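You operate a simulated robot arm through the tools that you are given. There is no shell and no other tool. Be economical: measure what you need, move in short steps, check, and stop when the job is done.

You run a simulated robot arm. Do the job below in one go: nothing can be reset, and whatever is moved stays where it is left.

JOB
Add the box named first on the kit list, shut the case and close both clips.
Fine: the second box is in already; leave the other boxes where they are.

The check looks at the end state, three seconds after you hand in, the way a careful person would. Anything else that was tipped, shoved, dropped, spilled or broken makes it a failure.

ROBOT AND FRAMES
A 7-joint arm with a two-finger parallel gripper on a trunk, on a base that drives. Base frame: it is fixed to the floor where the robot stands at the start and does not move with it; the origin is under the middle of the robot, x ahead of it, y to its left, z up; the surface under the hand at the start is at about z = 815. Lengths are in mm, angles in rad, forces in N, time in s.
With the tool pointing down near the work surface it reaches from about 300 to 720 mm from the robot's upright axis, wherever it stands. Its first joint turns from -2.496 to 2.496 rad. Places, roughly: inside of the kit case [700, 200, 800]; lid of the kit case [900, 200, 1000]; red clip of the kit case [500, 200, 900]; yellow clip of the kit case [500, 300, 900]. Payload 3 kg.
Tool frame: the origin (TCP) lies between the finger pads and is the grasp point; the fingertips stand 30 mm ahead of it; z points along the fingers, y is the line along which they close. The gripper opens to 110 mm. The fingers are 20 mm wide and 10 mm thick; the gripper's body (48 by 112 mm) begins 55 mm behind the TCP.
Orientation is that of the tool frame in the base frame, as a unit quaternion [w, x, y, z]. With the fingers straight down and closing along the base's y, the tool's x points along the base's -x, its y along +y and its z along -z.

CONTROLS
- The arm moves only by the tool drive_tool. Its arguments are lists of equal length, an entry for each row: "xyz": the shift along the tool's x, y, z in m, a list of three; "rot": the turn, a rotation vector about the tool's x, y, z in degrees, a list of three; "fingers": the finger opening in m, from 0 to 0.11. In form: {"xyz": [[dx, dy, dz], ...], "rot": [[rx, ry, rz], ...], "fingers": [fingers, ...]}. A call has 1 to 8 rows; each row is the pose to reach, as a shift and turn from the pose commanded when the call began, along the tool's axes at that moment. A row lasts 0.2 s, in which the tool goes at most 50 mm and 0.15 rad; a call with a longer step from one row to the next is refused whole, and so is a gripper value outside its range. A pose out of reach is approached as far as the arm can. The call stops where the force on the tool passes 40 N (or 10 N more than at its start, if that is more) or the arm is blocked; 0.2 s more then pass. Each finger travels about 108 mm/s and halts on what it meets, pressing with about 29 N; the grip force reading is that of the motor and also rises with nothing between the fingers. The clock runs only during rows and for 0.2 s after the last one: add rows that repeat a pose to give the fingers time. The reply holds the time, the measured pose of the TCP, the force on the tool along the base axes, the opening and the grip force, in the units named above and with some noise, with the torque about the TCP (base axes, N m) and any sound that the robot's microphone picked up, and new pictures: "show" is both (left out), scene, wrist or none.
- Cameras (640 x 400 px; columns grow to the right, rows downward): "scene" is now at [153.5, -2.6, 1695.7]; the picture's right is [-0.06, -1.00, 0.00], its down [-0.83, 0.05, -0.55] and it looks along [0.55, -0.03, -0.84] (base axes); focal length 264 px, centre (320, 200). "wrist" rides on the gripper at [72, 17, -103] in the tool frame; the picture's right is [-0.23, 0.97, 0.00], its down [-0.76, -0.18, -0.62] and it looks along [-0.61, -0.14, 0.78] (tool axes); focal length 222 px, centre (320, 200). There is no depth. A picture from a camera that has moved, and an enlarged one, comes with that camera's place and axes in the base frame and with its lens.
- lift_body(by): slides the trunk up (or, below 0, down) by that many mm; the arm and the scene camera ride with it, the base frame stays. It gives what a move gives, with no picture.
- roll_base(legs): drives the robot by 1 to 6 legs, each [ahead, left, turn to the left] in mm, mm and rad, along the robot's own axes; the way and the turn of a leg run together, so that a leg with both is an arc; at most 1500 mm and 3.142 rad a leg. The arm and the cameras ride along, it lands a little off, and it stops where it bumps. It gives what a move gives, and a new picture of the scene camera.
- turn_head(pan, tilt): turns the head with the scene camera to pan (to the left, within 1.501 rad either way) and tilt (down, from -0.506 to 1.204), counted from straight ahead of the robot. It gives what a move gives, and a new picture of the scene camera.
- zoom(camera, box): a new picture of the part [left, top, right, bottom] of that camera's present view, enlarged. The clock stands still meanwhile.
- sign_off(): hands the job in; it is judged then, once.

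Work in short steps. Places have to be worked out from the pictures, the camera data and where the tool is seen: move nearer, look again, correct. Check each grasp and each placing, and mend what went wrong. You have 120 turns and 260 pictures in all, those below and enlarged ones among them. Open the gripper and draw the arm clear of the work before you hand the job in, unless the task says otherwise; then end with one line.

The tools are called as name(argument=value, ...) on one line, values as JSON. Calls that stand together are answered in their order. drive_tool: Moves the arm, as the interface text tells. Its arguments: {"type":"object","properties":{"xyz":{"type":"array"},"rot":{"type":"array"},"fingers":{"type":"array"},"show":{"type":"string","enum":["both","scene","wrist","none"]}},"required":["xyz","rot","fingers"]} The other tools are called the same way: lift_body (by) slides the trunk up or down; roll_base (legs) drives the base; turn_head (pan, tilt) turns the head that bears the scene camera; zoom (camera, box) takes an enlarged picture of a part of a camera's view; sign_off () hands the job in.

At the start:

```text
t: 0.0
ee_pos: [600.5, 199.1, 1275.7]
tcp_rot: [0.0, 0.0, 1.0, 0.001]
wrist_force: [0.2, 0.5, -0.9]
moment: [-0.01, -0.07, -0.01]
opening: 110.2
grip_force: 0.1
trunk travel left (down, up): [-825.0, 65.0]
robot x, y, heading: [1.1, 0.3, 0.002]
head pan, tilt: [-0.056, 0.99]
```

scene: 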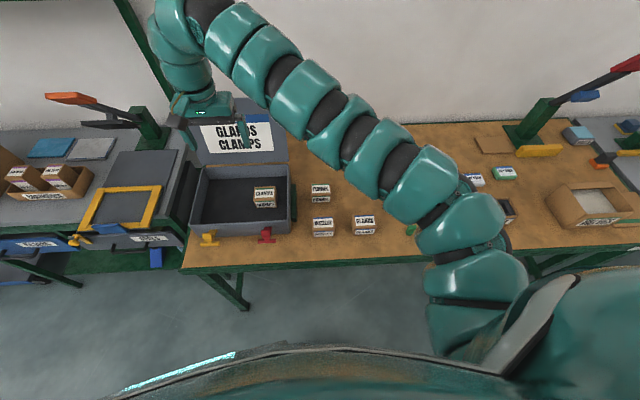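
wrist: 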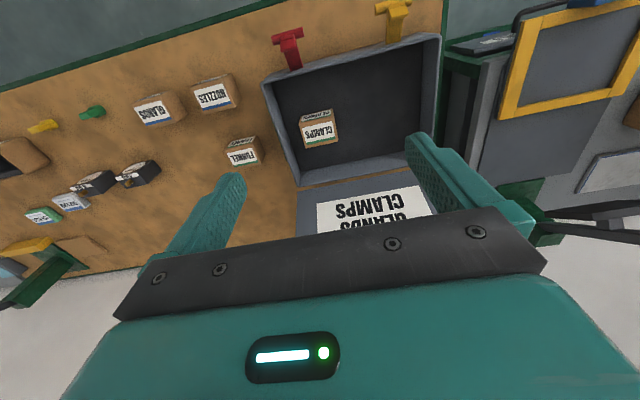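

The lid's list seems to read GLANDS, then CLAMPS, and a CLAMPS box is already inside. I'll zoom in to confirm the list and the boxes.

zoom(camera="scene", box=[170, 90, 400, 250])

zoom(camera="wrist", box=[100, 0, 460, 230])

```text
2.50 times, centred on (285, 170) of scene
camera zoom: at [153.5, -2.6, 1695.7], right [-0.06, -1.0, 0.0], down [-0.83, 0.05, -0.55], along [0.55, -0.03, -0.84], focal length 659 px, centre (408, 275)
```

zoom: 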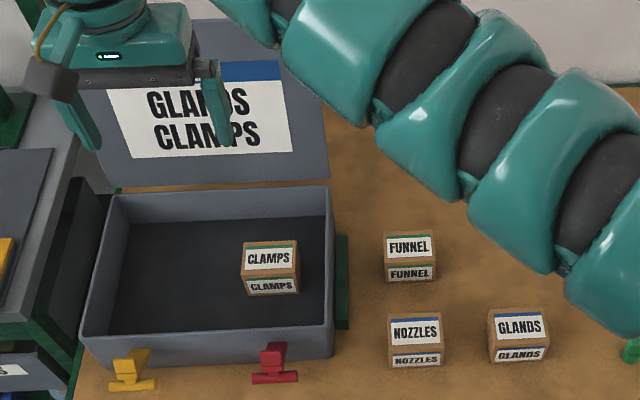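

```text
1.74 times, centred on (280, 115) of wrist
camera zoom: at [529.3, 217.0, 1379.3], right [0.23, 0.97, 0.0], down [0.76, -0.18, 0.62], along [0.61, -0.14, -0.78], focal length 386 px, centre (390, 348)
```

zoom: 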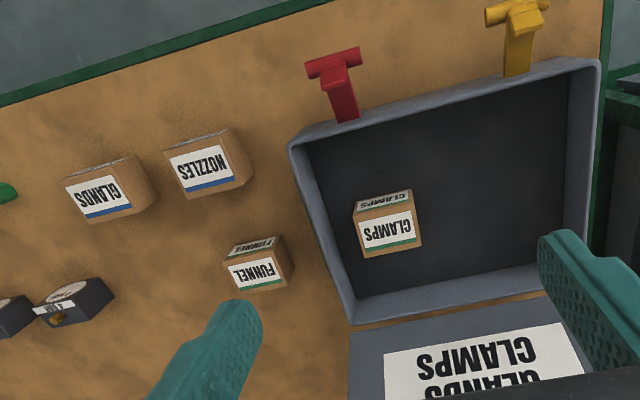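

The list reads GLANDS then CLAMPS, so GLANDS is the box to add. I judge it to be near (598, -182), with its top at about 865. I'll move the hand over it at the current height.

drive_tool(xyz=[[0, -0.048, 0], [0, -0.096, 0], [0, -0.144, 0], [0, -0.192, 0], [0, -0.24, 0], [0, -0.288, 0], [0, -0.336, 0], [0, -0.381, 0]], rot=[[0, 0, 0], [0, 0, 0], [0, 0, 0], [0, 0, 0], [0, 0, 0], [0, 0, 0], [0, 0, 0], [0, 0, 0]], fingers=[0.11, 0.11, 0.11, 0.11, 0.11, 0.11, 0.11, 0.11], show="both")

```text
t: 1.8
ee_pos: [704.2, -169.5, 1283.1]
tcp_rot: [0.002, 0.001, 1.0, 0.003]
wrist_force: [0.4, -0.5, 0.1]
moment: [0.09, 0.03, -0.04]
opening: 110.0
grip_force: 0.1
out of reach, approached as far as the arm can: row 2, 3, 4, 5, 6, 7, 8
trunk travel left (down, up): [-825.0, 65.0]
robot x, y, heading: [2.2, 0.7, -0.003]
head pan, tilt: [-0.056, 0.99]
camera scene: at [154.2, -9.7, 1695.5], right [-0.06, -1.0, 0.0], down [-0.83, 0.05, -0.55], along [0.55, -0.03, -0.84], focal length 264 px, centre (320, 200)
camera wrist: at [631.8, -152.7, 1386.7], right [0.23, 0.97, 0.01], down [0.76, -0.18, 0.63], along [0.61, -0.14, -0.78], focal length 222 px, centre (320, 200)
```

scene: 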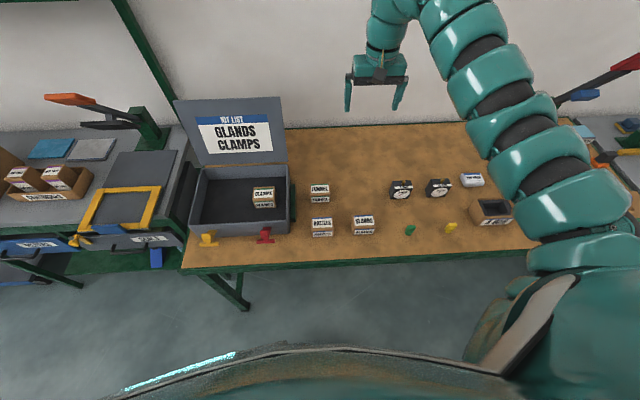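
wrist: 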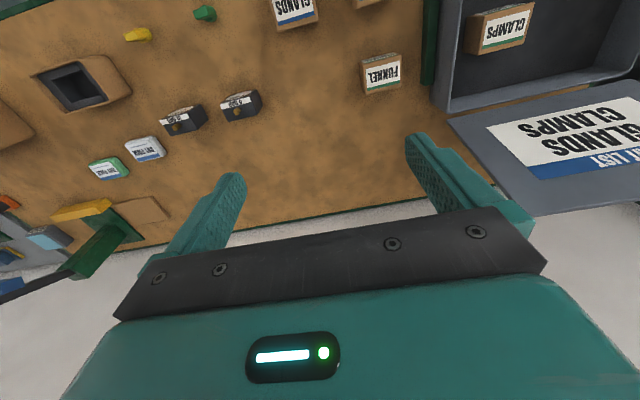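

The lid now shows KIT LIST: GLANDS, CLAMPS. The arm could not reach the pose at this height, so I'll go down a little at the same spot, where reach should be better.

drive_tool(xyz=[[0, 0, 0.045], [0, 0, 0.09], [0, 0, 0.135], [0, 0, 0.18]], rot=[[0, 0, 0], [0, 0, 0], [0, 0, 0], [0, 0, 0]], fingers=[0.11, 0.11, 0.11, 0.11], show="none")

```text
t: 2.8
ee_pos: [719.3, -188.3, 1111.1]
tcp_rot: [-0.002, 0.0, 1.0, 0.001]
wrist_force: [0.9, -0.8, -0.7]
moment: [0.07, 0.03, 0.0]
opening: 110.0
grip_force: 0.1
out of reach, approached as far as the arm can: row 2, 3, 4
trunk travel left (down, up): [-825.0, 65.0]
robot x, y, heading: [2.3, -0.7, -0.001]
head pan, tilt: [-0.056, 0.99]
```

The reading is (719, -188, 1111), about 120 mm too far ahead. I'll pull back toward the robot.

drive_tool(xyz=[[0.03, 0, 0], [0.06, 0, 0], [0.09, 0, 0], [0.12, 0, 0]], rot=[[0, 0, 0], [0, 0, 0], [0, 0, 0], [0, 0, 0]], fingers=[0.11, 0.11, 0.11, 0.11], show="both")

```text
t: 3.8
ee_pos: [714.8, -185.3, 1114.0]
tcp_rot: [-0.001, 0.0, 1.0, 0.0]
wrist_force: [-0.5, -0.4, 0.6]
moment: [0.0, -0.01, 0.02]
opening: 110.1
grip_force: 0.1
out of reach, approached as far as the arm can: row 1, 2, 3, 4
trunk travel left (down, up): [-825.0, 65.0]
robot x, y, heading: [-1.7, -2.3, -0.0]
head pan, tilt: [-0.056, 0.99]
camera scene: at [153.3, -2.6, 1695.7], right [-0.06, -1.0, 0.0], down [-0.83, 0.05, -0.55], along [0.55, -0.03, -0.84], focal length 264 px, centre (320, 200)
camera wrist: at [643.7, -167.7, 1218.2], right [0.23, 0.97, 0.0], down [0.76, -0.18, 0.62], along [0.61, -0.14, -0.78], focal length 222 px, centre (320, 200)
```

scene: 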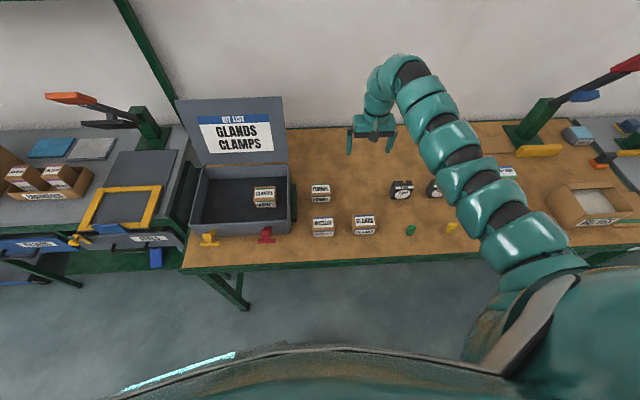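
wrist: 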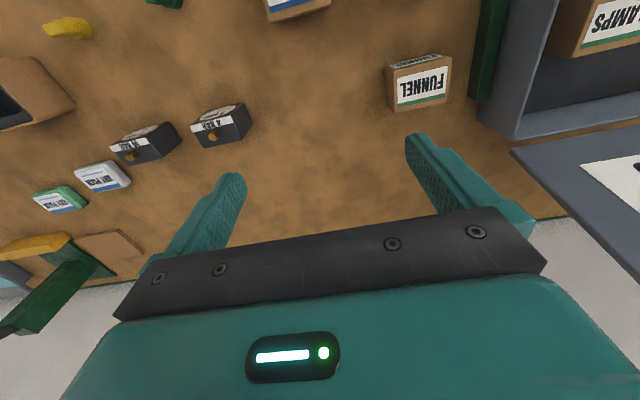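

The arm seems limited by its inner reach at this height. I'll go lower over the empty table while easing back, and see whether it frees up.

drive_tool(xyz=[[0, 0, 0.04], [0, 0, 0.08], [0, 0, 0.12], [0.04, 0, 0.12], [0.08, 0, 0.12]], rot=[[0, 0, 0], [0, 0, 0], [0, 0, 0], [0, 0, 0], [0, 0, 0]], fingers=[0.11, 0.11, 0.11, 0.11, 0.11], show="none")

```text
t: 5.0
ee_pos: [666.3, -194.0, 970.7]
tcp_rot: [-0.002, 0.002, 1.0, 0.002]
wrist_force: [-0.5, -0.6, -0.7]
moment: [0.09, 0.0, -0.01]
opening: 110.0
grip_force: 0.0
out of reach, approached as far as the arm can: row 4, 5
trunk travel left (down, up): [-825.0, 65.0]
robot x, y, heading: [-1.7, -0.6, 0.0]
head pan, tilt: [-0.056, 0.99]
```

Lower is freer. I'll raise the trunk 60 mm so the same height sits lower relative to the shoulder.

lift_body(by=60)

drive_tool(xyz=[[0, 0, 0.04], [0, 0, 0.075], [0.03, 0, 0.075], [0.065, 0, 0.075]], rot=[[0, 0, 0], [0, 0, 0], [0, 0, 0], [0, 0, 0]], fingers=[0.11, 0.11, 0.11, 0.11], show="both")

```text
t: 6.0
ee_pos: [667.2, -186.5, 1030.4]
tcp_rot: [-0.001, 0.0, 1.0, 0.0]
wrist_force: [1.2, -0.1, -0.2]
moment: [-0.01, 0.0, 0.01]
opening: 109.9
grip_force: 0.0
trunk travel left (down, up): [-885.0, 5.0]
robot x, y, heading: [3.8, 1.6, -0.0]
head pan, tilt: [-0.056, 0.99]
```

```text
t: 7.0
ee_pos: [613.8, -187.0, 953.3]
tcp_rot: [-0.001, 0.0, 1.0, 0.0]
wrist_force: [-0.5, -0.2, 0.6]
moment: [0.02, -0.01, 0.0]
opening: 110.2
grip_force: 0.0
out of reach, approached as far as the arm can: row 4
trunk travel left (down, up): [-885.0, 5.0]
robot x, y, heading: [0.9, 1.9, 0.001]
head pan, tilt: [-0.056, 0.99]
camera scene: at [153.5, -2.8, 1755.7], right [-0.06, -1.0, 0.0], down [-0.83, 0.05, -0.55], along [0.55, -0.03, -0.84], focal length 264 px, centre (320, 200)
camera wrist: at [542.2, -170.2, 1059.3], right [0.23, 0.97, 0.0], down [0.76, -0.18, 0.62], along [0.61, -0.14, -0.78], focal length 222 px, centre (320, 200)
```

scene: 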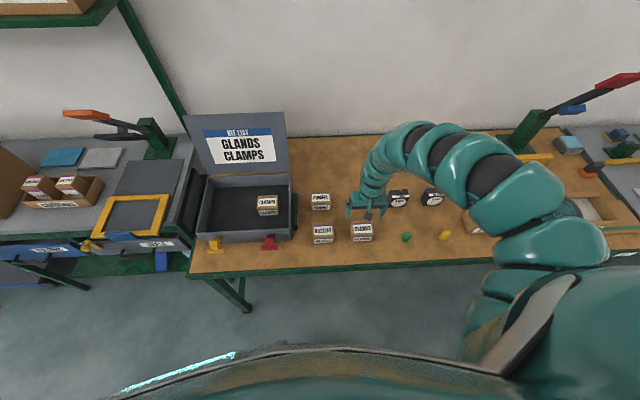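
wrist: 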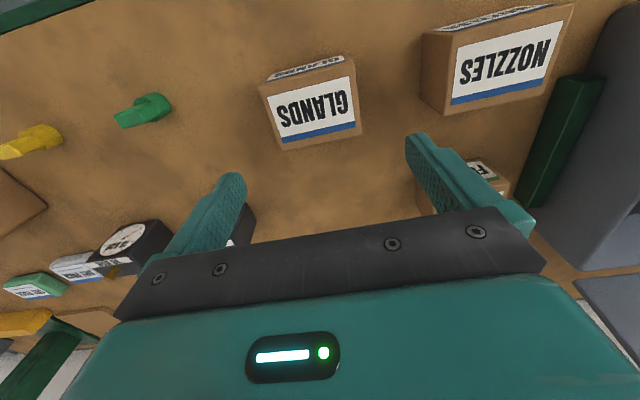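

GLANDS sits squarely at x 573–626, y -225 to -150, so its centre is (600, -187.5) and it is about 75 mm wide along y. I'll go down to just above it and correct x.

drive_tool(xyz=[[0.0, 0, 0.025], [0.014, 0, 0.045]], rot=[[0, 0, 0], [0, 0, 0]], fingers=[0.11, 0.11], show="wrist")

```text
t: 7.6
ee_pos: [597.9, -187.0, 911.6]
tcp_rot: [-0.002, 0.001, 1.0, 0.0]
wrist_force: [0.2, 0.3, -0.3]
moment: [-0.02, 0.0, 0.0]
opening: 109.9
grip_force: 0.1
trunk travel left (down, up): [-885.0, 5.0]
robot x, y, heading: [-0.2, 2.1, 0.0]
head pan, tilt: [-0.056, 0.99]
camera wrist: at [526.4, -170.0, 1015.1], right [0.23, 0.97, 0.0], down [0.76, -0.18, 0.62], along [0.6, -0.14, -0.78], focal length 222 px, centre (320, 200)
```

wrist: 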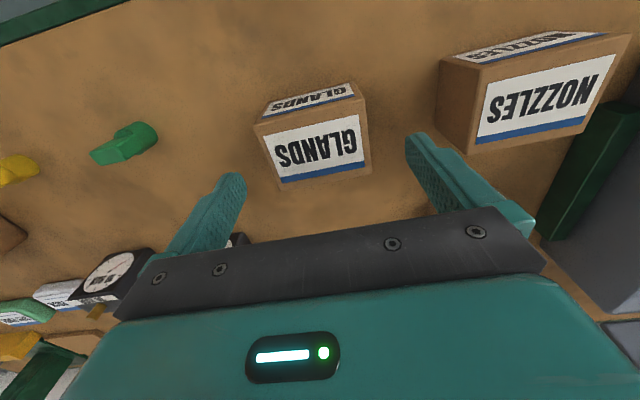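

The position checks out, with the box centre near (597, -189). I'll descend to TCP z of about 856.

drive_tool(xyz=[[0, -0.002, 0.025], [0, -0.002, 0.05], [0, -0.002, 0.055]], rot=[[0, 0, 0], [0, 0, 0], [0, 0, 0]], fingers=[0.11, 0.11, 0.11], show="wrist")

```text
t: 8.4
ee_pos: [597.8, -190.4, 856.2]
tcp_rot: [-0.002, 0.0, 1.0, 0.001]
wrist_force: [-0.3, 0.0, -0.2]
moment: [0.0, 0.02, -0.01]
opening: 110.0
grip_force: 0.1
trunk travel left (down, up): [-885.0, 5.0]
robot x, y, heading: [0.6, 1.9, 0.008]
head pan, tilt: [-0.056, 0.99]
camera wrist: at [526.9, -171.9, 959.9], right [0.23, 0.97, 0.0], down [0.76, -0.18, 0.62], along [0.6, -0.14, -0.78], focal length 222 px, centre (320, 200)
```

wrist: 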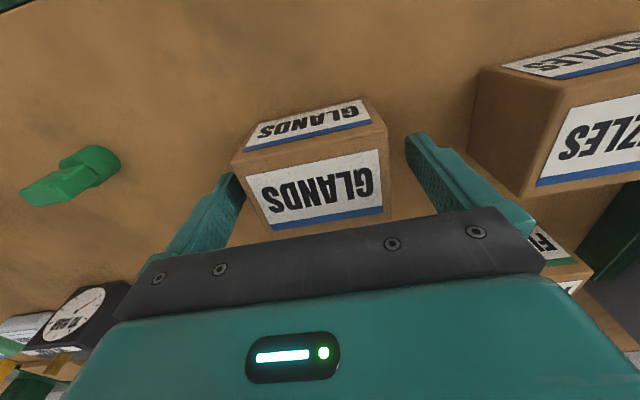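

The box sits between the fingers, slightly toward the left one in the picture. I'll shift 4 mm that way and close.

drive_tool(xyz=[[0, -0.004, 0], [0, -0.004, 0], [0, -0.004, 0], [0, -0.004, 0]], rot=[[0, 0, 0], [0, 0, 0], [0, 0, 0], [0, 0, 0]], fingers=[0.1, 0.08, 0.06, 0.06], show="wrist")

```text
t: 9.4
ee_pos: [598.8, -192.6, 855.7]
tcp_rot: [-0.002, 0.0, 1.0, 0.0]
wrist_force: [-0.2, 0.8, 0.3]
moment: [0.07, -0.02, 0.04]
opening: 79.7
grip_force: 29.3
trunk travel left (down, up): [-885.0, 5.0]
robot x, y, heading: [1.3, -0.7, 0.002]
head pan, tilt: [-0.056, 0.99]
camera wrist: at [526.9, -175.5, 960.0], right [0.23, 0.97, 0.0], down [0.76, -0.18, 0.62], along [0.6, -0.14, -0.78], focal length 222 px, centre (320, 200)
```

wrist: 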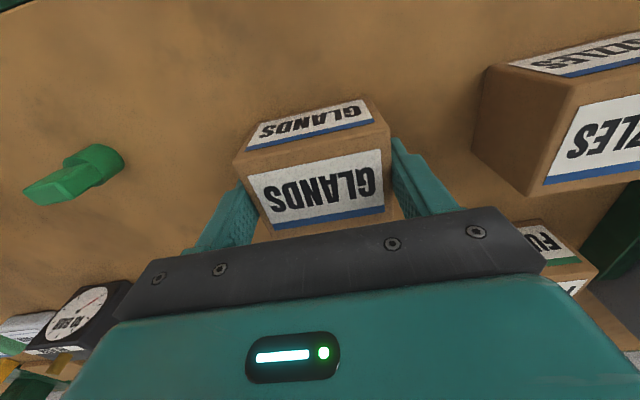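

Gripped at 80 mm with 29 N. I'll lift, easing forward to stay in reach.

drive_tool(xyz=[[0, 0, -0.02], [0, 0, -0.05], [-0.02, 0, -0.09], [-0.05, 0, -0.12], [-0.08, 0, -0.15]], rot=[[0, 0, 0], [0, 0, 0], [0, 0, 0], [0, 0, 0], [0, 0, 0]], fingers=[0.06, 0.06, 0.06, 0.06, 0.06], show="both")

```text
t: 10.6
ee_pos: [680.5, -193.8, 1007.5]
tcp_rot: [-0.002, -0.001, 1.0, 0.0]
wrist_force: [-0.4, 0.4, -2.7]
moment: [0.01, -0.01, 0.02]
opening: 79.8
grip_force: 29.0
trunk travel left (down, up): [-885.0, 5.0]
robot x, y, heading: [2.1, 2.1, 0.001]
head pan, tilt: [-0.056, 0.99]
camera scene: at [153.9, -2.7, 1755.6], right [-0.06, -1.0, 0.0], down [-0.83, 0.05, -0.55], along [0.55, -0.03, -0.84], focal length 264 px, centre (320, 200)
camera wrist: at [608.2, -174.6, 1111.4], right [0.23, 0.97, 0.0], down [0.76, -0.18, 0.62], along [0.6, -0.14, -0.78], focal length 222 px, centre (320, 200)
```

scene: 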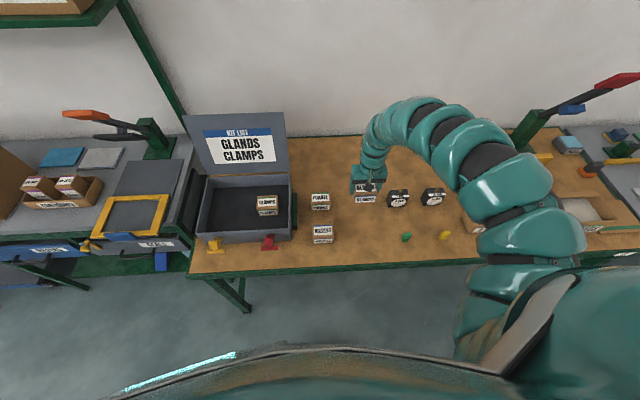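
wrist: 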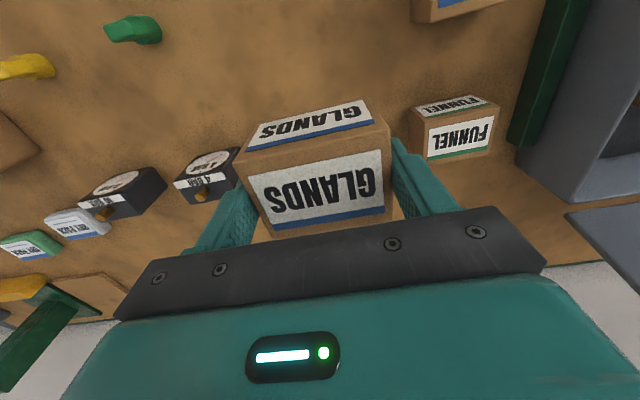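

GLANDS is held securely. To bring the case in front of the arm I'll drive 250 mm to the left; the box bottom, at about 966, clears everything on the way.

roll_base(legs=[[0, 250, 0]])

```text
t: 12.4
ee_pos: [680.2, 58.2, 1006.1]
tcp_rot: [-0.002, 0.0, 1.0, 0.0]
wrist_force: [-0.7, 0.1, -1.9]
moment: [-0.04, -0.02, -0.01]
opening: 79.7
grip_force: 29.6
trunk travel left (down, up): [-885.0, 5.0]
robot x, y, heading: [2.8, 252.1, -0.004]
head pan, tilt: [-0.056, 0.99]
camera scene: at [154.0, 247.6, 1755.6], right [-0.06, -1.0, 0.0], down [-0.83, 0.05, -0.55], along [0.55, -0.03, -0.84], focal length 264 px, centre (320, 200)
```

scene: 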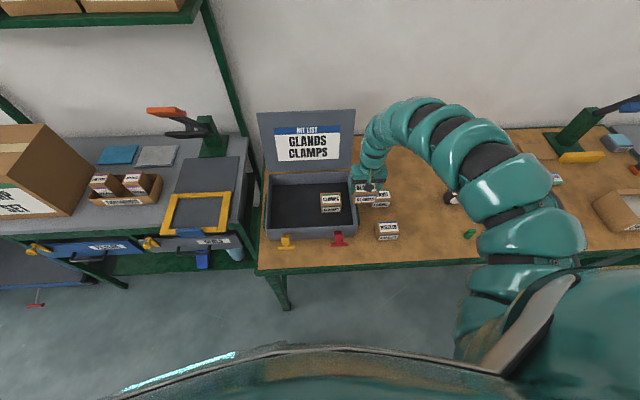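

zoom(camera="scene", box=[240, 100, 400, 260])

```text
2.50 times, centred on (320, 180) of scene
camera zoom: at [154.0, 247.6, 1755.6], right [-0.06, -1.0, 0.0], down [-0.83, 0.05, -0.55], along [0.55, -0.03, -0.84], focal length 659 px, centre (320, 250)
```

zoom: 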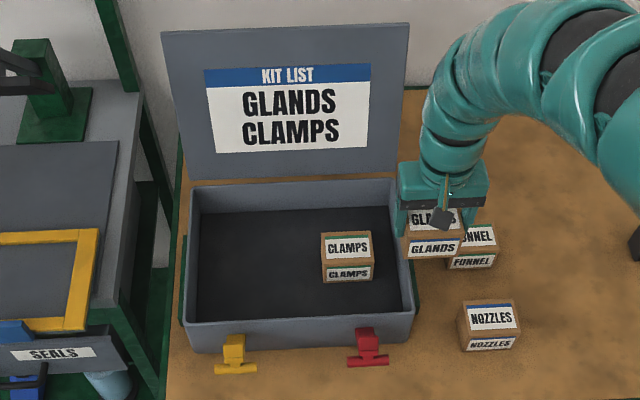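

The case rim is about z 915 and it spans x 592–836, y 80–422; CLAMPS is at about (738, 172). I'll carry GLANDS over to (690, 310).

drive_tool(xyz=[[0, 0.042, 0], [0, 0.084, 0], [0, 0.126, 0], [0, 0.168, 0], [-0.003, 0.21, 0], [-0.01, 0.252, 0]], rot=[[0, 0, 0], [0, 0, 0], [0, 0, 0], [0, 0, 0], [0, 0, 0], [0, 0, 0]], fingers=[0.06, 0.06, 0.06, 0.06, 0.06, 0.06], show="both")

```text
t: 13.8
ee_pos: [690.8, 309.9, 1005.7]
tcp_rot: [-0.002, 0.001, 1.0, -0.001]
wrist_force: [-0.6, 0.6, -1.1]
moment: [0.01, -0.01, -0.02]
opening: 79.9
grip_force: 29.1
trunk travel left (down, up): [-885.0, 5.0]
robot x, y, heading: [-0.7, 247.6, -0.001]
head pan, tilt: [-0.056, 0.99]
camera scene: at [154.2, 248.2, 1755.6], right [-0.06, -1.0, 0.0], down [-0.83, 0.05, -0.55], along [0.55, -0.03, -0.84], focal length 264 px, centre (320, 200)
camera wrist: at [619.2, 327.2, 1109.6], right [0.23, 0.97, 0.0], down [0.76, -0.18, 0.62], along [0.6, -0.14, -0.78], focal length 222 px, centre (320, 200)
```

scene: 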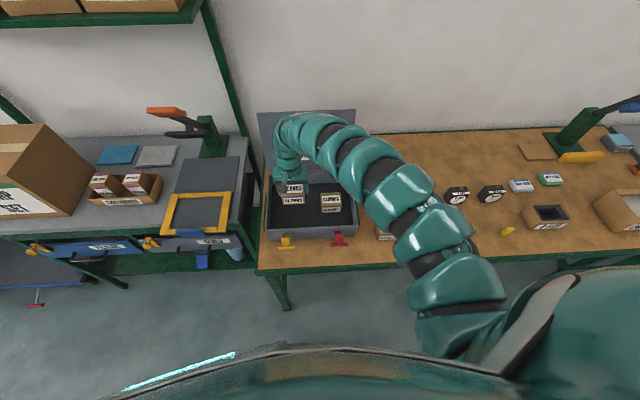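
wrist: 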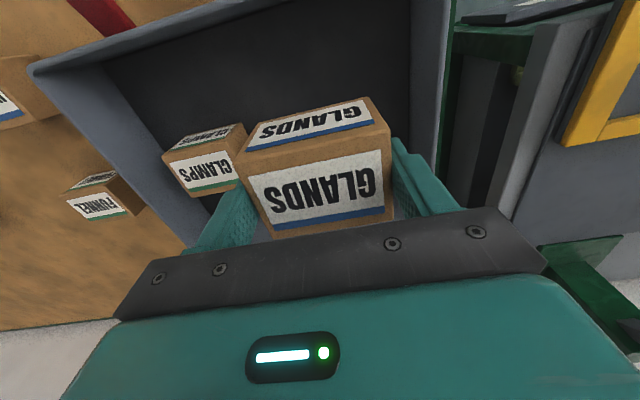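

The way down is clear of CLAMPS and the walls. I'll descend 120 mm.

drive_tool(xyz=[[0, 0, 0.04], [0, 0, 0.08], [0, 0, 0.12]], rot=[[0, 0, 0], [0, 0, 0], [0, 0, 0]], fingers=[0.06, 0.06, 0.06], show="both")

```text
t: 14.6
ee_pos: [685.5, 305.3, 895.7]
tcp_rot: [-0.001, 0.001, 1.0, -0.002]
wrist_force: [0.2, 0.5, -1.4]
moment: [-0.03, -0.02, -0.04]
opening: 79.6
grip_force: 28.7
out of reach, approached as far as the arm can: row 3
trunk travel left (down, up): [-885.0, 5.0]
robot x, y, heading: [3.3, 249.5, -0.001]
head pan, tilt: [-0.056, 0.99]
camera scene: at [153.8, 246.8, 1755.7], right [-0.06, -1.0, 0.0], down [-0.83, 0.05, -0.55], along [0.55, -0.03, -0.84], focal length 264 px, centre (320, 200)
camera wrist: at [613.7, 323.9, 1001.0], right [0.23, 0.97, 0.0], down [0.76, -0.18, 0.62], along [0.6, -0.14, -0.78], focal length 222 px, centre (320, 200)
```

scene: 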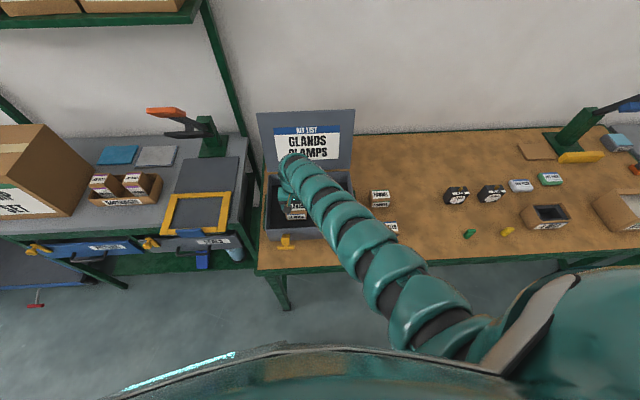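
wrist: 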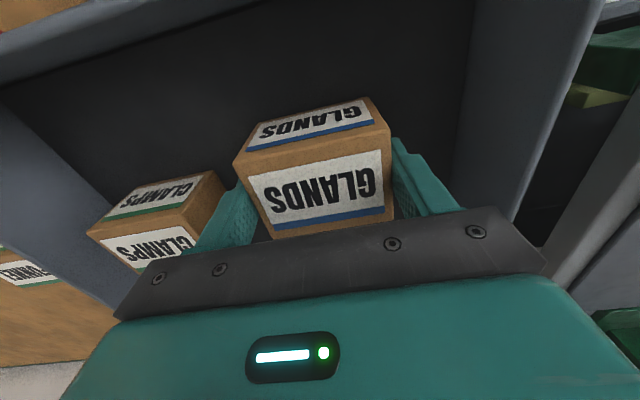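

The arm is near full stretch, so I'll lower the trunk instead. The box bottom is at about 855, some 30 mm above the case floor, so I'll lower by 22.

lift_body(by=-22)

drive_tool(xyz=[[0.005, -0.005, 0.0], [0.01, -0.01, 0.0]], rot=[[0, 0, 0], [0, 0, 0]], fingers=[0.06, 0.06], show="wrist")

```text
t: 15.3
ee_pos: [686.2, 308.2, 877.6]
tcp_rot: [0.002, 0.002, 1.0, 0.001]
wrist_force: [2.9, 0.6, 23.5]
moment: [-0.18, 0.08, 0.08]
opening: 79.3
grip_force: 29.0
trunk travel left (down, up): [-863.0, 27.0]
robot x, y, heading: [0.3, 249.7, 0.001]
head pan, tilt: [-0.056, 0.99]
```

```text
t: 15.9
ee_pos: [674.3, 298.5, 874.6]
tcp_rot: [0.0, 0.001, 1.0, 0.001]
wrist_force: [4.4, 4.2, 18.7]
moment: [0.12, 0.02, -0.05]
opening: 79.8
grip_force: 29.3
trunk travel left (down, up): [-863.0, 27.0]
robot x, y, heading: [2.6, 253.0, -0.0]
head pan, tilt: [-0.056, 0.99]
camera wrist: at [602.6, 315.5, 979.9], right [0.23, 0.97, 0.0], down [0.76, -0.18, 0.62], along [0.61, -0.14, -0.78], focal length 222 px, centre (320, 200)
```

wrist: 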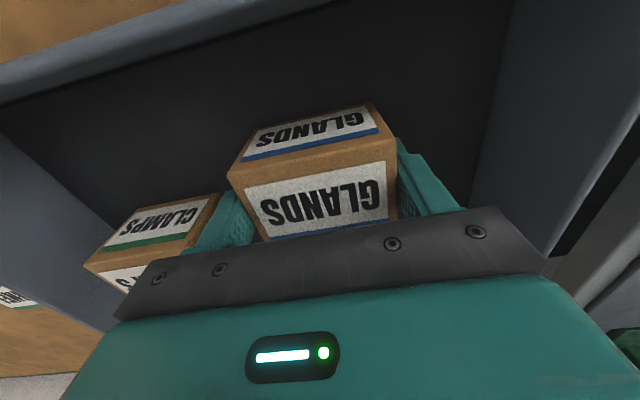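

There is 19–23 N upward with the box at about z 834, so it is resting on the case floor. I'll look from the scene camera before releasing.

zoom(camera="scene", box=[240, 130, 400, 260])

```text
3.08 times, centred on (320, 195) of scene
camera zoom: at [152.0, 247.1, 1733.8], right [-0.06, -1.0, 0.0], down [-0.83, 0.05, -0.55], along [0.55, -0.03, -0.84], focal length 811 px, centre (320, 215)
```

zoom: 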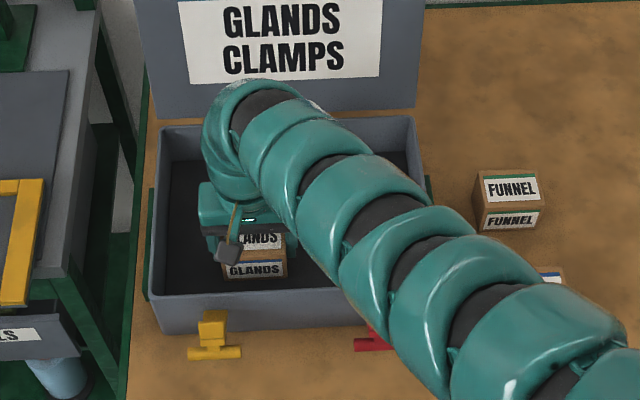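

GLANDS stands in the case with its bottom at about floor height. I'll relieve the pressure slightly and open slowly.

drive_tool(xyz=[[0, 0, -0.002], [0, 0, -0.002], [0, 0, -0.002], [0, 0, -0.002]], rot=[[0, 0, 0], [0, 0, 0], [0, 0, 0], [0, 0, 0]], fingers=[0.08, 0.083, 0.095, 0.1], show="wrist")

```text
t: 16.9
ee_pos: [675.1, 297.5, 878.1]
tcp_rot: [-0.002, 0.0, 1.0, 0.0]
wrist_force: [0.1, 0.6, -0.7]
moment: [0.02, -0.01, 0.02]
opening: 99.9
grip_force: 0.0
trunk travel left (down, up): [-863.0, 27.0]
robot x, y, heading: [0.5, 249.7, -0.002]
head pan, tilt: [-0.056, 0.99]
camera wrist: at [603.7, 314.8, 981.4], right [0.23, 0.97, 0.0], down [0.76, -0.18, 0.62], along [0.6, -0.14, -0.78], focal length 222 px, centre (320, 200)
```

wrist: 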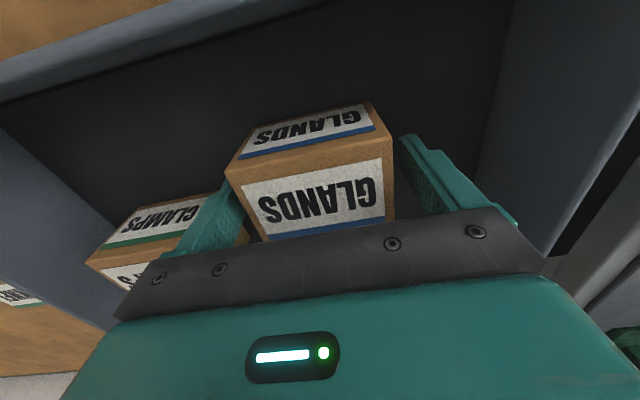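

Released, and the box sits flat. I'll rise straight up.

drive_tool(xyz=[[0, 0, -0.02], [0, 0, -0.06], [0, 0, -0.1], [0, 0, -0.14]], rot=[[0, 0, 0], [0, 0, 0], [0, 0, 0], [0, 0, 0]], fingers=[0.1, 0.1, 0.1, 0.1], show="wrist")

```text
t: 17.9
ee_pos: [675.5, 296.2, 1015.3]
tcp_rot: [-0.001, 0.001, 1.0, 0.0]
wrist_force: [-0.6, 0.6, 0.1]
moment: [0.0, 0.01, -0.02]
opening: 100.1
grip_force: 0.1
trunk travel left (down, up): [-863.0, 27.0]
robot x, y, heading: [1.1, 246.8, -0.003]
head pan, tilt: [-0.056, 0.99]
camera wrist: at [604.0, 313.3, 1119.7], right [0.23, 0.97, 0.0], down [0.76, -0.18, 0.62], along [0.6, -0.14, -0.78], focal length 222 px, centre (320, 200)
```

wrist: 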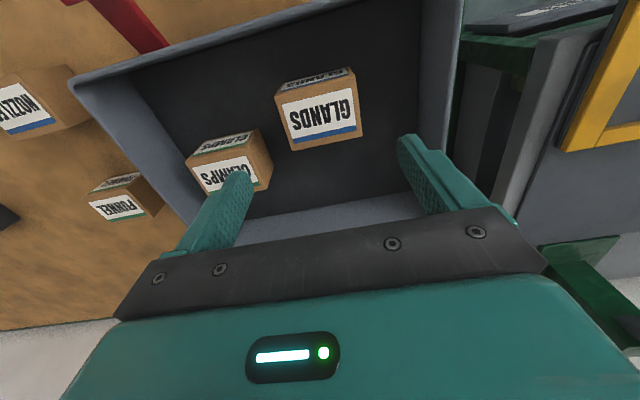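

Both boxes lie flat inside. Now the lid: I judge its hinge at about (840, 915) and its top edge at about (945, 1130), leaning back. That is beyond reach, so I'll drive 120 mm forward; the table edge is at x of about 476.

roll_base(legs=[[120, 0, 0]])

```text
t: 19.1
ee_pos: [795.5, 293.6, 1013.0]
tcp_rot: [-0.002, 0.003, 1.0, 0.0]
wrist_force: [0.2, -0.1, 0.5]
moment: [0.01, 0.03, -0.01]
opening: 100.0
grip_force: 0.1
trunk travel left (down, up): [-863.0, 27.0]
robot x, y, heading: [116.7, 248.9, -0.005]
head pan, tilt: [-0.056, 0.99]
camera scene: at [273.7, 245.8, 1733.5], right [-0.06, -1.0, 0.0], down [-0.83, 0.05, -0.55], along [0.55, -0.03, -0.84], focal length 264 px, centre (320, 200)
```

scene: 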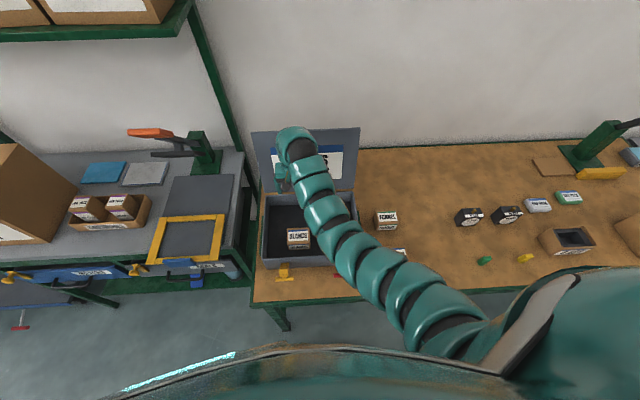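

Triangulating the two views puts the lid's top edge at x 952, z 1129, spanning y 73–430. I'll raise the hand above it and start turning the wrist so the fingers close along x and can straddle the lid.

drive_tool(xyz=[[0, 0, -0.045], [0, 0, -0.09], [0, 0, -0.135], [0, 0, -0.18], [0, 0, -0.21], [0, 0, -0.21], [0, 0, -0.21], [0, 0, -0.21]], rot=[[0, 0, 0], [0, 0, 8], [0, 0, 16], [0, 0, 24], [0, 0, 32], [0, 0, 40], [0, 0, 48], [0, 0, 56]], fingers=[0.1, 0.1, 0.08, 0.06, 0.06, 0.06, 0.06, 0.06], show="scene")

```text
t: 20.9
ee_pos: [795.1, 294.0, 1225.1]
tcp_rot: [-0.002, 0.472, 0.881, -0.002]
wrist_force: [-0.1, 0.4, 0.1]
moment: [-0.02, -0.04, 0.03]
opening: 59.9
grip_force: 0.1
trunk travel left (down, up): [-863.0, 27.0]
robot x, y, heading: [117.3, 247.8, -0.004]
head pan, tilt: [-0.056, 0.99]
camera scene: at [272.2, 245.8, 1733.6], right [-0.06, -1.0, 0.0], down [-0.83, 0.05, -0.55], along [0.55, -0.03, -0.84], focal length 264 px, centre (320, 200)
```

scene: 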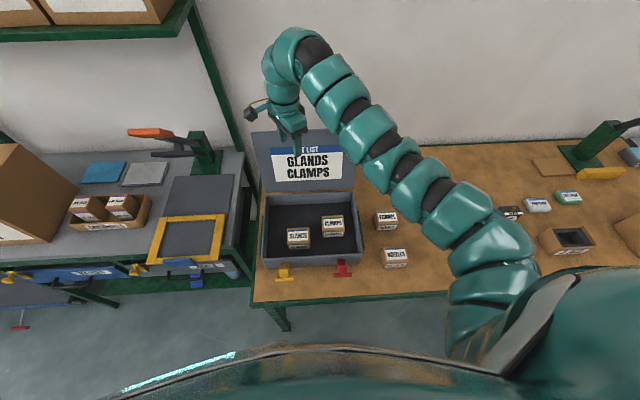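

The turn goes well. I'll finish it to 90°.

drive_tool(xyz=[[0, 0, 0], [0, 0, 0], [0, 0, 0], [0, 0, 0], [0, 0, 0]], rot=[[0, 0, 8], [0, 0, 16], [0, 0, 24], [0, 0, 32], [0, 0, 34]], fingers=[0.06, 0.06, 0.06, 0.06, 0.06], show="both")

```text
t: 22.1
ee_pos: [795.8, 292.4, 1224.6]
tcp_rot: [-0.001, 0.71, 0.704, -0.002]
wrist_force: [-0.4, -0.5, -0.2]
moment: [0.01, 0.0, 0.02]
opening: 60.0
grip_force: 0.1
trunk travel left (down, up): [-863.0, 27.0]
robot x, y, heading: [119.1, 248.3, -0.003]
head pan, tilt: [-0.056, 0.99]
camera scene: at [272.0, 245.8, 1733.7], right [-0.06, -1.0, 0.0], down [-0.83, 0.05, -0.55], along [0.55, -0.03, -0.84], focal length 264 px, centre (320, 200)
camera wrist: at [813.1, 366.8, 1329.2], right [0.97, -0.23, 0.0], down [-0.18, -0.76, 0.62], along [-0.15, -0.61, -0.78], focal length 222 px, centre (320, 200)
```

scene: 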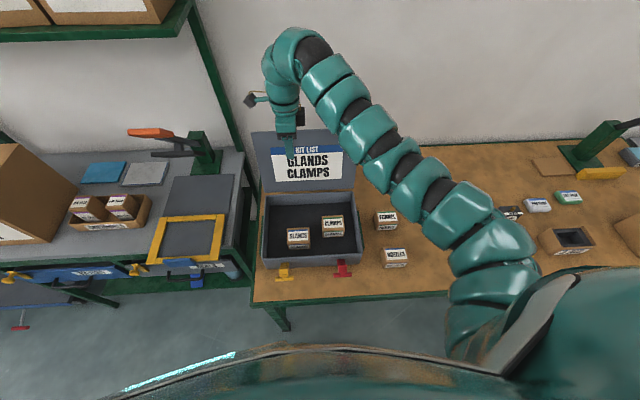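
wrist: 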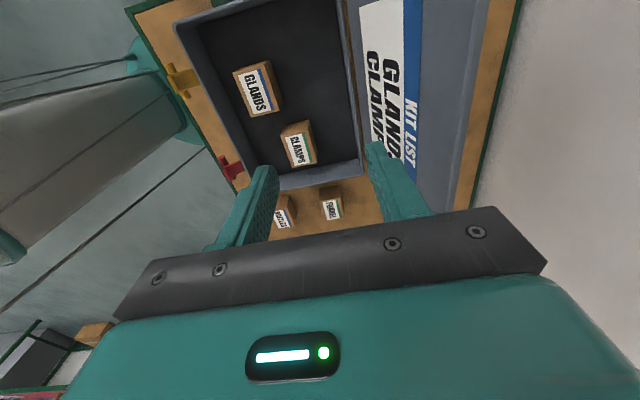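

Now I'll move forward over the lid's top edge, with the TCP to about x 947 and the tips still just above the edge.

drive_tool(xyz=[[-0.01, 0.04, 0], [-0.02, 0.08, 0], [-0.03, 0.12, 0], [-0.03, 0.152, 0.02], [-0.03, 0.152, 0.045]], rot=[[0, 0, 0], [0, 0, 0], [0, 0, 0], [0, 0, 0], [0, 0, 0]], fingers=[0.06, 0.06, 0.06, 0.06, 0.06], show="both")

```text
t: 23.3
ee_pos: [895.4, 252.7, 1196.6]
tcp_rot: [-0.002, 0.708, 0.706, -0.001]
wrist_force: [0.5, -0.4, 0.2]
moment: [0.03, 0.02, -0.03]
opening: 60.0
grip_force: 0.1
out of reach, approached as far as the arm can: row 3, 4, 5
trunk travel left (down, up): [-863.0, 27.0]
robot x, y, heading: [116.9, 247.7, -0.001]
head pan, tilt: [-0.056, 0.99]
camera scene: at [273.3, 244.8, 1733.5], right [-0.06, -1.0, 0.0], down [-0.83, 0.05, -0.55], along [0.55, -0.03, -0.84], focal length 264 px, centre (320, 200)
camera wrist: at [914.6, 326.1, 1300.7], right [0.97, -0.23, 0.0], down [-0.18, -0.76, 0.62], along [-0.15, -0.61, -0.78], focal length 222 px, centre (320, 200)
```

scene: 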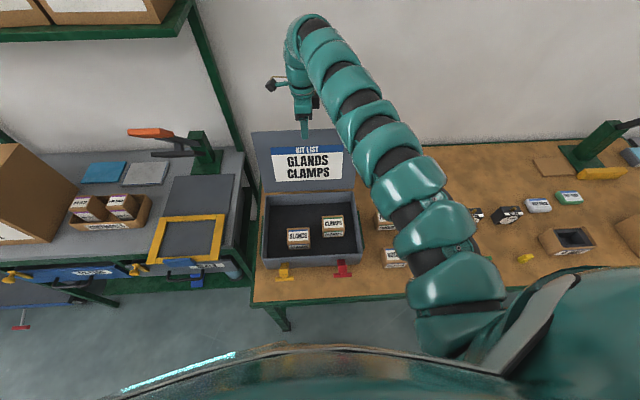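
wrist: 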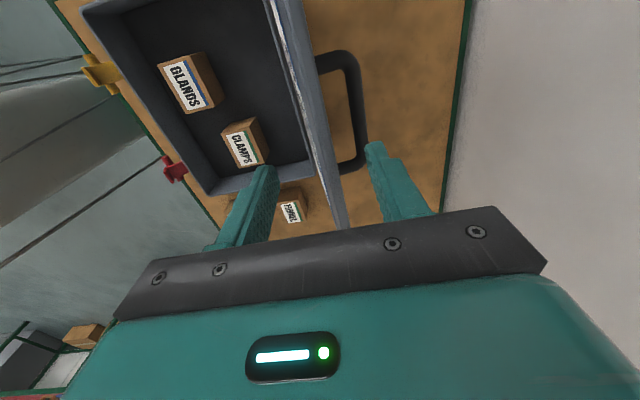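

The wrist view shows the lid almost edge-on between the fingers, so it leans less than I thought. I'll zoom in to locate its top edge.

zoom(camera="wrist", box=[200, 0, 480, 230])

zoom(camera="scene", box=[230, 80, 390, 210])

```text
1.74 times, centred on (340, 115) of wrist
camera zoom: at [914.6, 326.1, 1300.7], right [0.97, -0.23, 0.0], down [-0.18, -0.76, 0.62], along [-0.15, -0.61, -0.78], focal length 386 px, centre (285, 348)
```

zoom: 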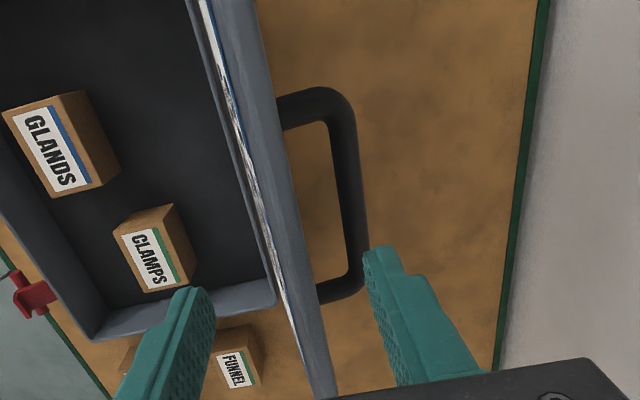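

```text
3.08 times, centred on (310, 145) of scene
camera zoom: at [273.3, 244.8, 1733.5], right [-0.06, -1.0, 0.0], down [-0.83, 0.05, -0.55], along [0.55, -0.03, -0.84], focal length 811 px, centre (351, 369)
```

zoom: 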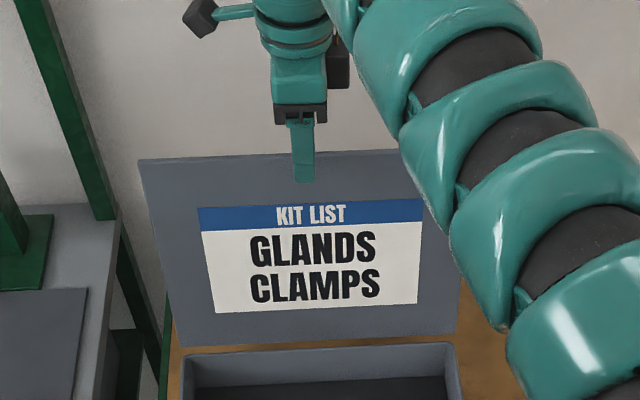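

The lid's top edge is actually at about (900, 1171), roughly 13 mm thick, and already lies between the fingers. I'll go down 35 mm to straddle it properly.

drive_tool(xyz=[[0, 0, 0.015], [0, 0, 0.035]], rot=[[0, 0, 0], [0, 0, 0]], fingers=[0.06, 0.06], show="both")

```text
t: 23.9
ee_pos: [896.0, 251.7, 1162.4]
tcp_rot: [0.0, 0.709, 0.705, 0.001]
wrist_force: [-0.2, -0.4, 0.1]
moment: [0.0, 0.03, 0.0]
opening: 60.0
grip_force: 0.0
trunk travel left (down, up): [-863.0, 27.0]
robot x, y, heading: [120.9, 249.8, -0.006]
head pan, tilt: [-0.056, 0.99]
camera scene: at [272.2, 246.1, 1733.6], right [-0.06, -1.0, 0.0], down [-0.83, 0.05, -0.55], along [0.55, -0.03, -0.84], focal length 264 px, centre (320, 200)
camera wrist: at [913.1, 325.2, 1266.9], right [0.97, -0.23, 0.0], down [-0.18, -0.76, 0.62], along [-0.15, -0.61, -0.78], focal length 222 px, centre (320, 200)
```

scene: 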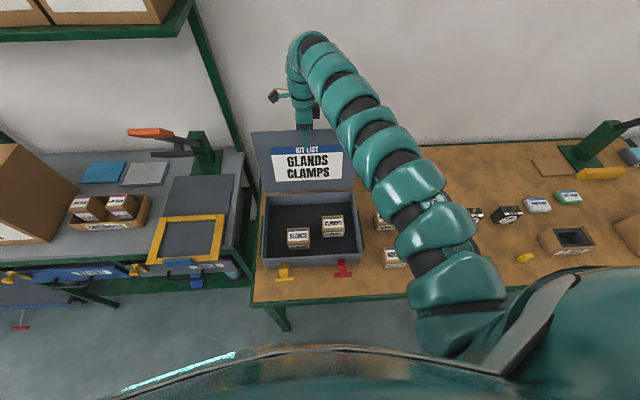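
wrist: 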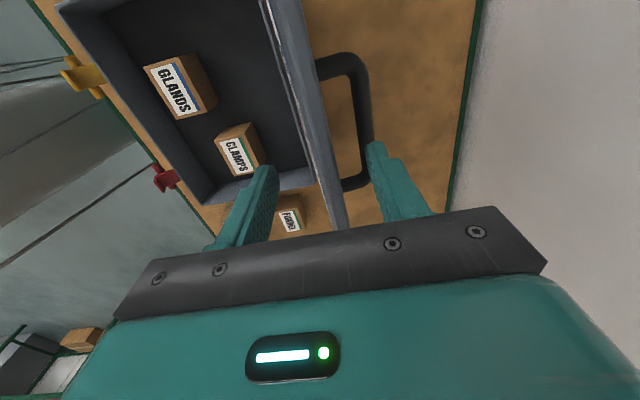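

I'll check where the fingers are relative to the lid.

zoom(camera="scene", box=[250, 90, 370, 190])

zoom(camera="wrist", box=[220, 100, 460, 250])

```text
4.00 times, centred on (310, 140) of scene
camera zoom: at [272.2, 246.1, 1733.6], right [-0.06, -1.0, 0.0], down [-0.83, 0.05, -0.55], along [0.55, -0.03, -0.84], focal length 1054 px, centre (360, 440)
```

zoom: 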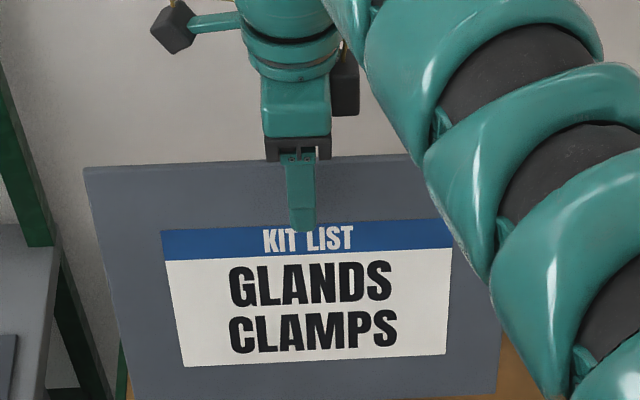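

```text
2.67 times, centred on (340, 175) of wrist
camera zoom: at [913.1, 325.2, 1266.9], right [0.97, -0.23, 0.0], down [-0.18, -0.76, 0.62], along [-0.15, -0.61, -0.78], focal length 592 px, centre (267, 267)
```

zoom: 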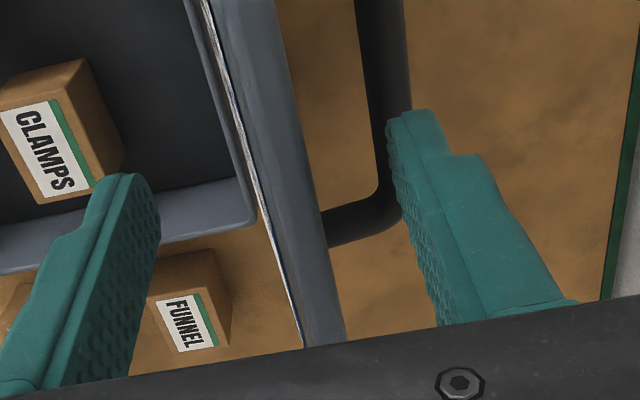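

The lid is straddled, one finger each side. I'll swing it forward along an arc about the hinge, tilting the tool along with it.

drive_tool(xyz=[[0, -0.035, -0.005], [0, -0.07, -0.0055], [0, -0.105, -0.001]], rot=[[0, 0, 0], [-3, 0, 0], [-11, 0, 0]], fingers=[0.05, 0.05, 0.05], show="both")

```text
t: 24.7
ee_pos: [847.0, 273.3, 1160.5]
tcp_rot: [0.068, 0.705, 0.703, 0.065]
wrist_force: [0.9, -0.1, 0.0]
moment: [-0.05, 0.03, -0.03]
opening: 50.2
grip_force: 0.0
out of reach, approached as far as the arm can: row 3
trunk travel left (down, up): [-863.0, 27.0]
robot x, y, heading: [121.9, 249.9, -0.004]
head pan, tilt: [-0.056, 0.99]
camera scene: at [272.6, 249.7, 1733.6], right [-0.06, -1.0, 0.0], down [-0.83, 0.05, -0.55], along [0.55, -0.04, -0.84], focal length 264 px, centre (320, 200)
camera wrist: at [843.2, 346.1, 1265.2], right [0.96, -0.23, 0.18], down [-0.29, -0.76, 0.58], along [0.0, -0.61, -0.79], focal length 222 px, centre (320, 200)
```

scene: 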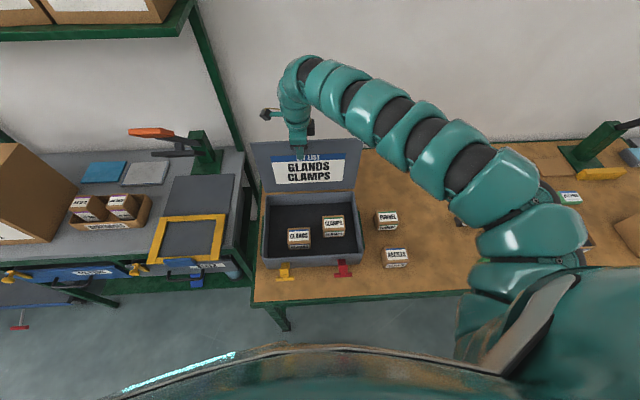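
wrist: 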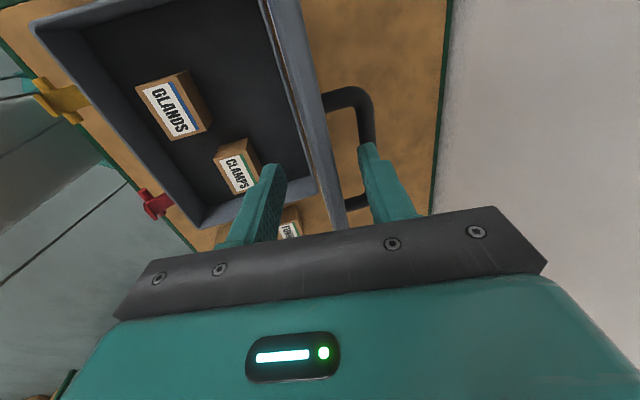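

The lid is now about vertical and the arm is at its inner limit. I'll use the base to pull, backing off 60 mm.

roll_base(legs=[[-60, 0, 0]])

```text
t: 25.7
ee_pos: [783.5, 270.8, 1162.0]
tcp_rot: [0.068, 0.706, 0.702, 0.065]
wrist_force: [-0.3, -0.6, -0.5]
moment: [-0.02, -0.02, 0.02]
opening: 50.3
grip_force: 0.4
trunk travel left (down, up): [-863.0, 27.0]
robot x, y, heading: [56.6, 249.3, -0.004]
head pan, tilt: [-0.056, 0.99]
camera scene: at [209.4, 246.2, 1733.9], right [-0.06, -1.0, 0.0], down [-0.83, 0.05, -0.55], along [0.55, -0.03, -0.83], focal length 264 px, centre (320, 200)
```

scene: 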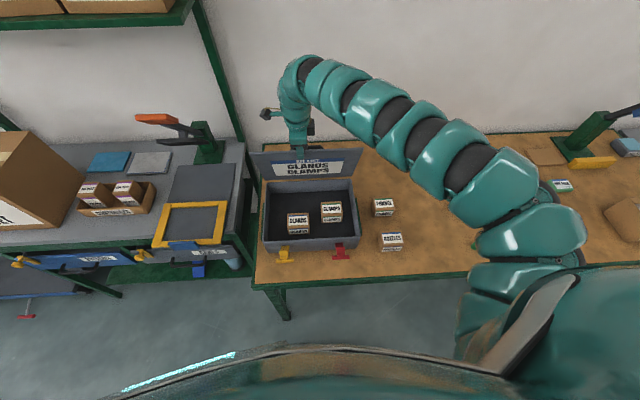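

The lid follows, leaning forward now. I'll lower the trunk 15 mm and pull back another 55 mm.

lift_body(by=-15)

roll_base(legs=[[-50, 0, 0]])

zoom(camera="wrist", box=[0, 0, 640, 400])

```text
t: 26.3
ee_pos: [785.9, 269.4, 1145.2]
tcp_rot: [0.067, 0.706, 0.702, 0.065]
wrist_force: [-0.2, -0.5, 0.5]
moment: [0.02, 0.0, -0.01]
opening: 50.4
grip_force: 0.3
trunk travel left (down, up): [-848.0, 42.0]
robot x, y, heading: [58.8, 248.9, -0.003]
head pan, tilt: [-0.056, 0.99]
```

```text
t: 27.2
ee_pos: [734.3, 269.4, 1147.1]
tcp_rot: [0.067, 0.706, 0.702, 0.066]
wrist_force: [-0.8, 0.3, -0.4]
moment: [-0.02, 0.0, 0.0]
opening: 50.2
grip_force: 0.2
trunk travel left (down, up): [-848.0, 42.0]
robot x, y, heading: [8.8, 247.1, -0.001]
head pan, tilt: [-0.056, 0.99]
camera scene: at [159.6, 246.1, 1718.9], right [-0.06, -1.0, 0.0], down [-0.83, 0.05, -0.55], along [0.55, -0.03, -0.83], focal length 264 px, centre (320, 200)
```

scene: 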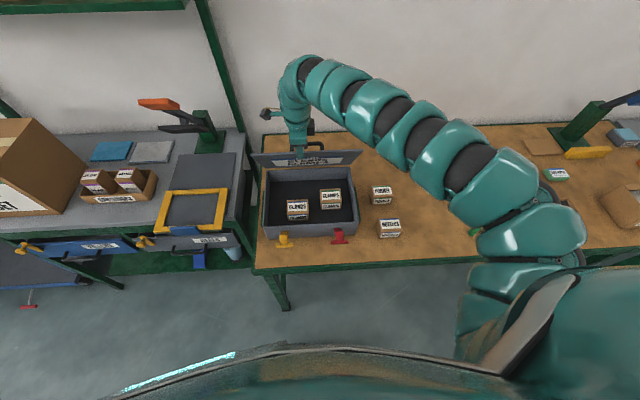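

```text
1.00 times, centred on (320, 200) of wrist (not enlarged: the box is as wide or as high as the picture)
camera zoom: at [731.6, 343.0, 1252.1], right [0.96, -0.23, 0.18], down [-0.3, -0.76, 0.58], along [0.0, -0.61, -0.79], focal length 222 px, centre (320, 200)
```

zoom: 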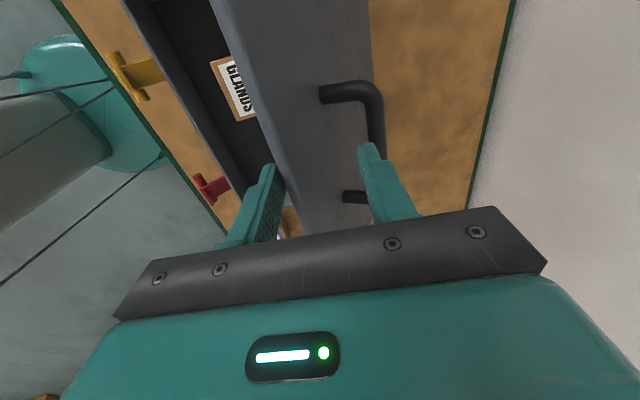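

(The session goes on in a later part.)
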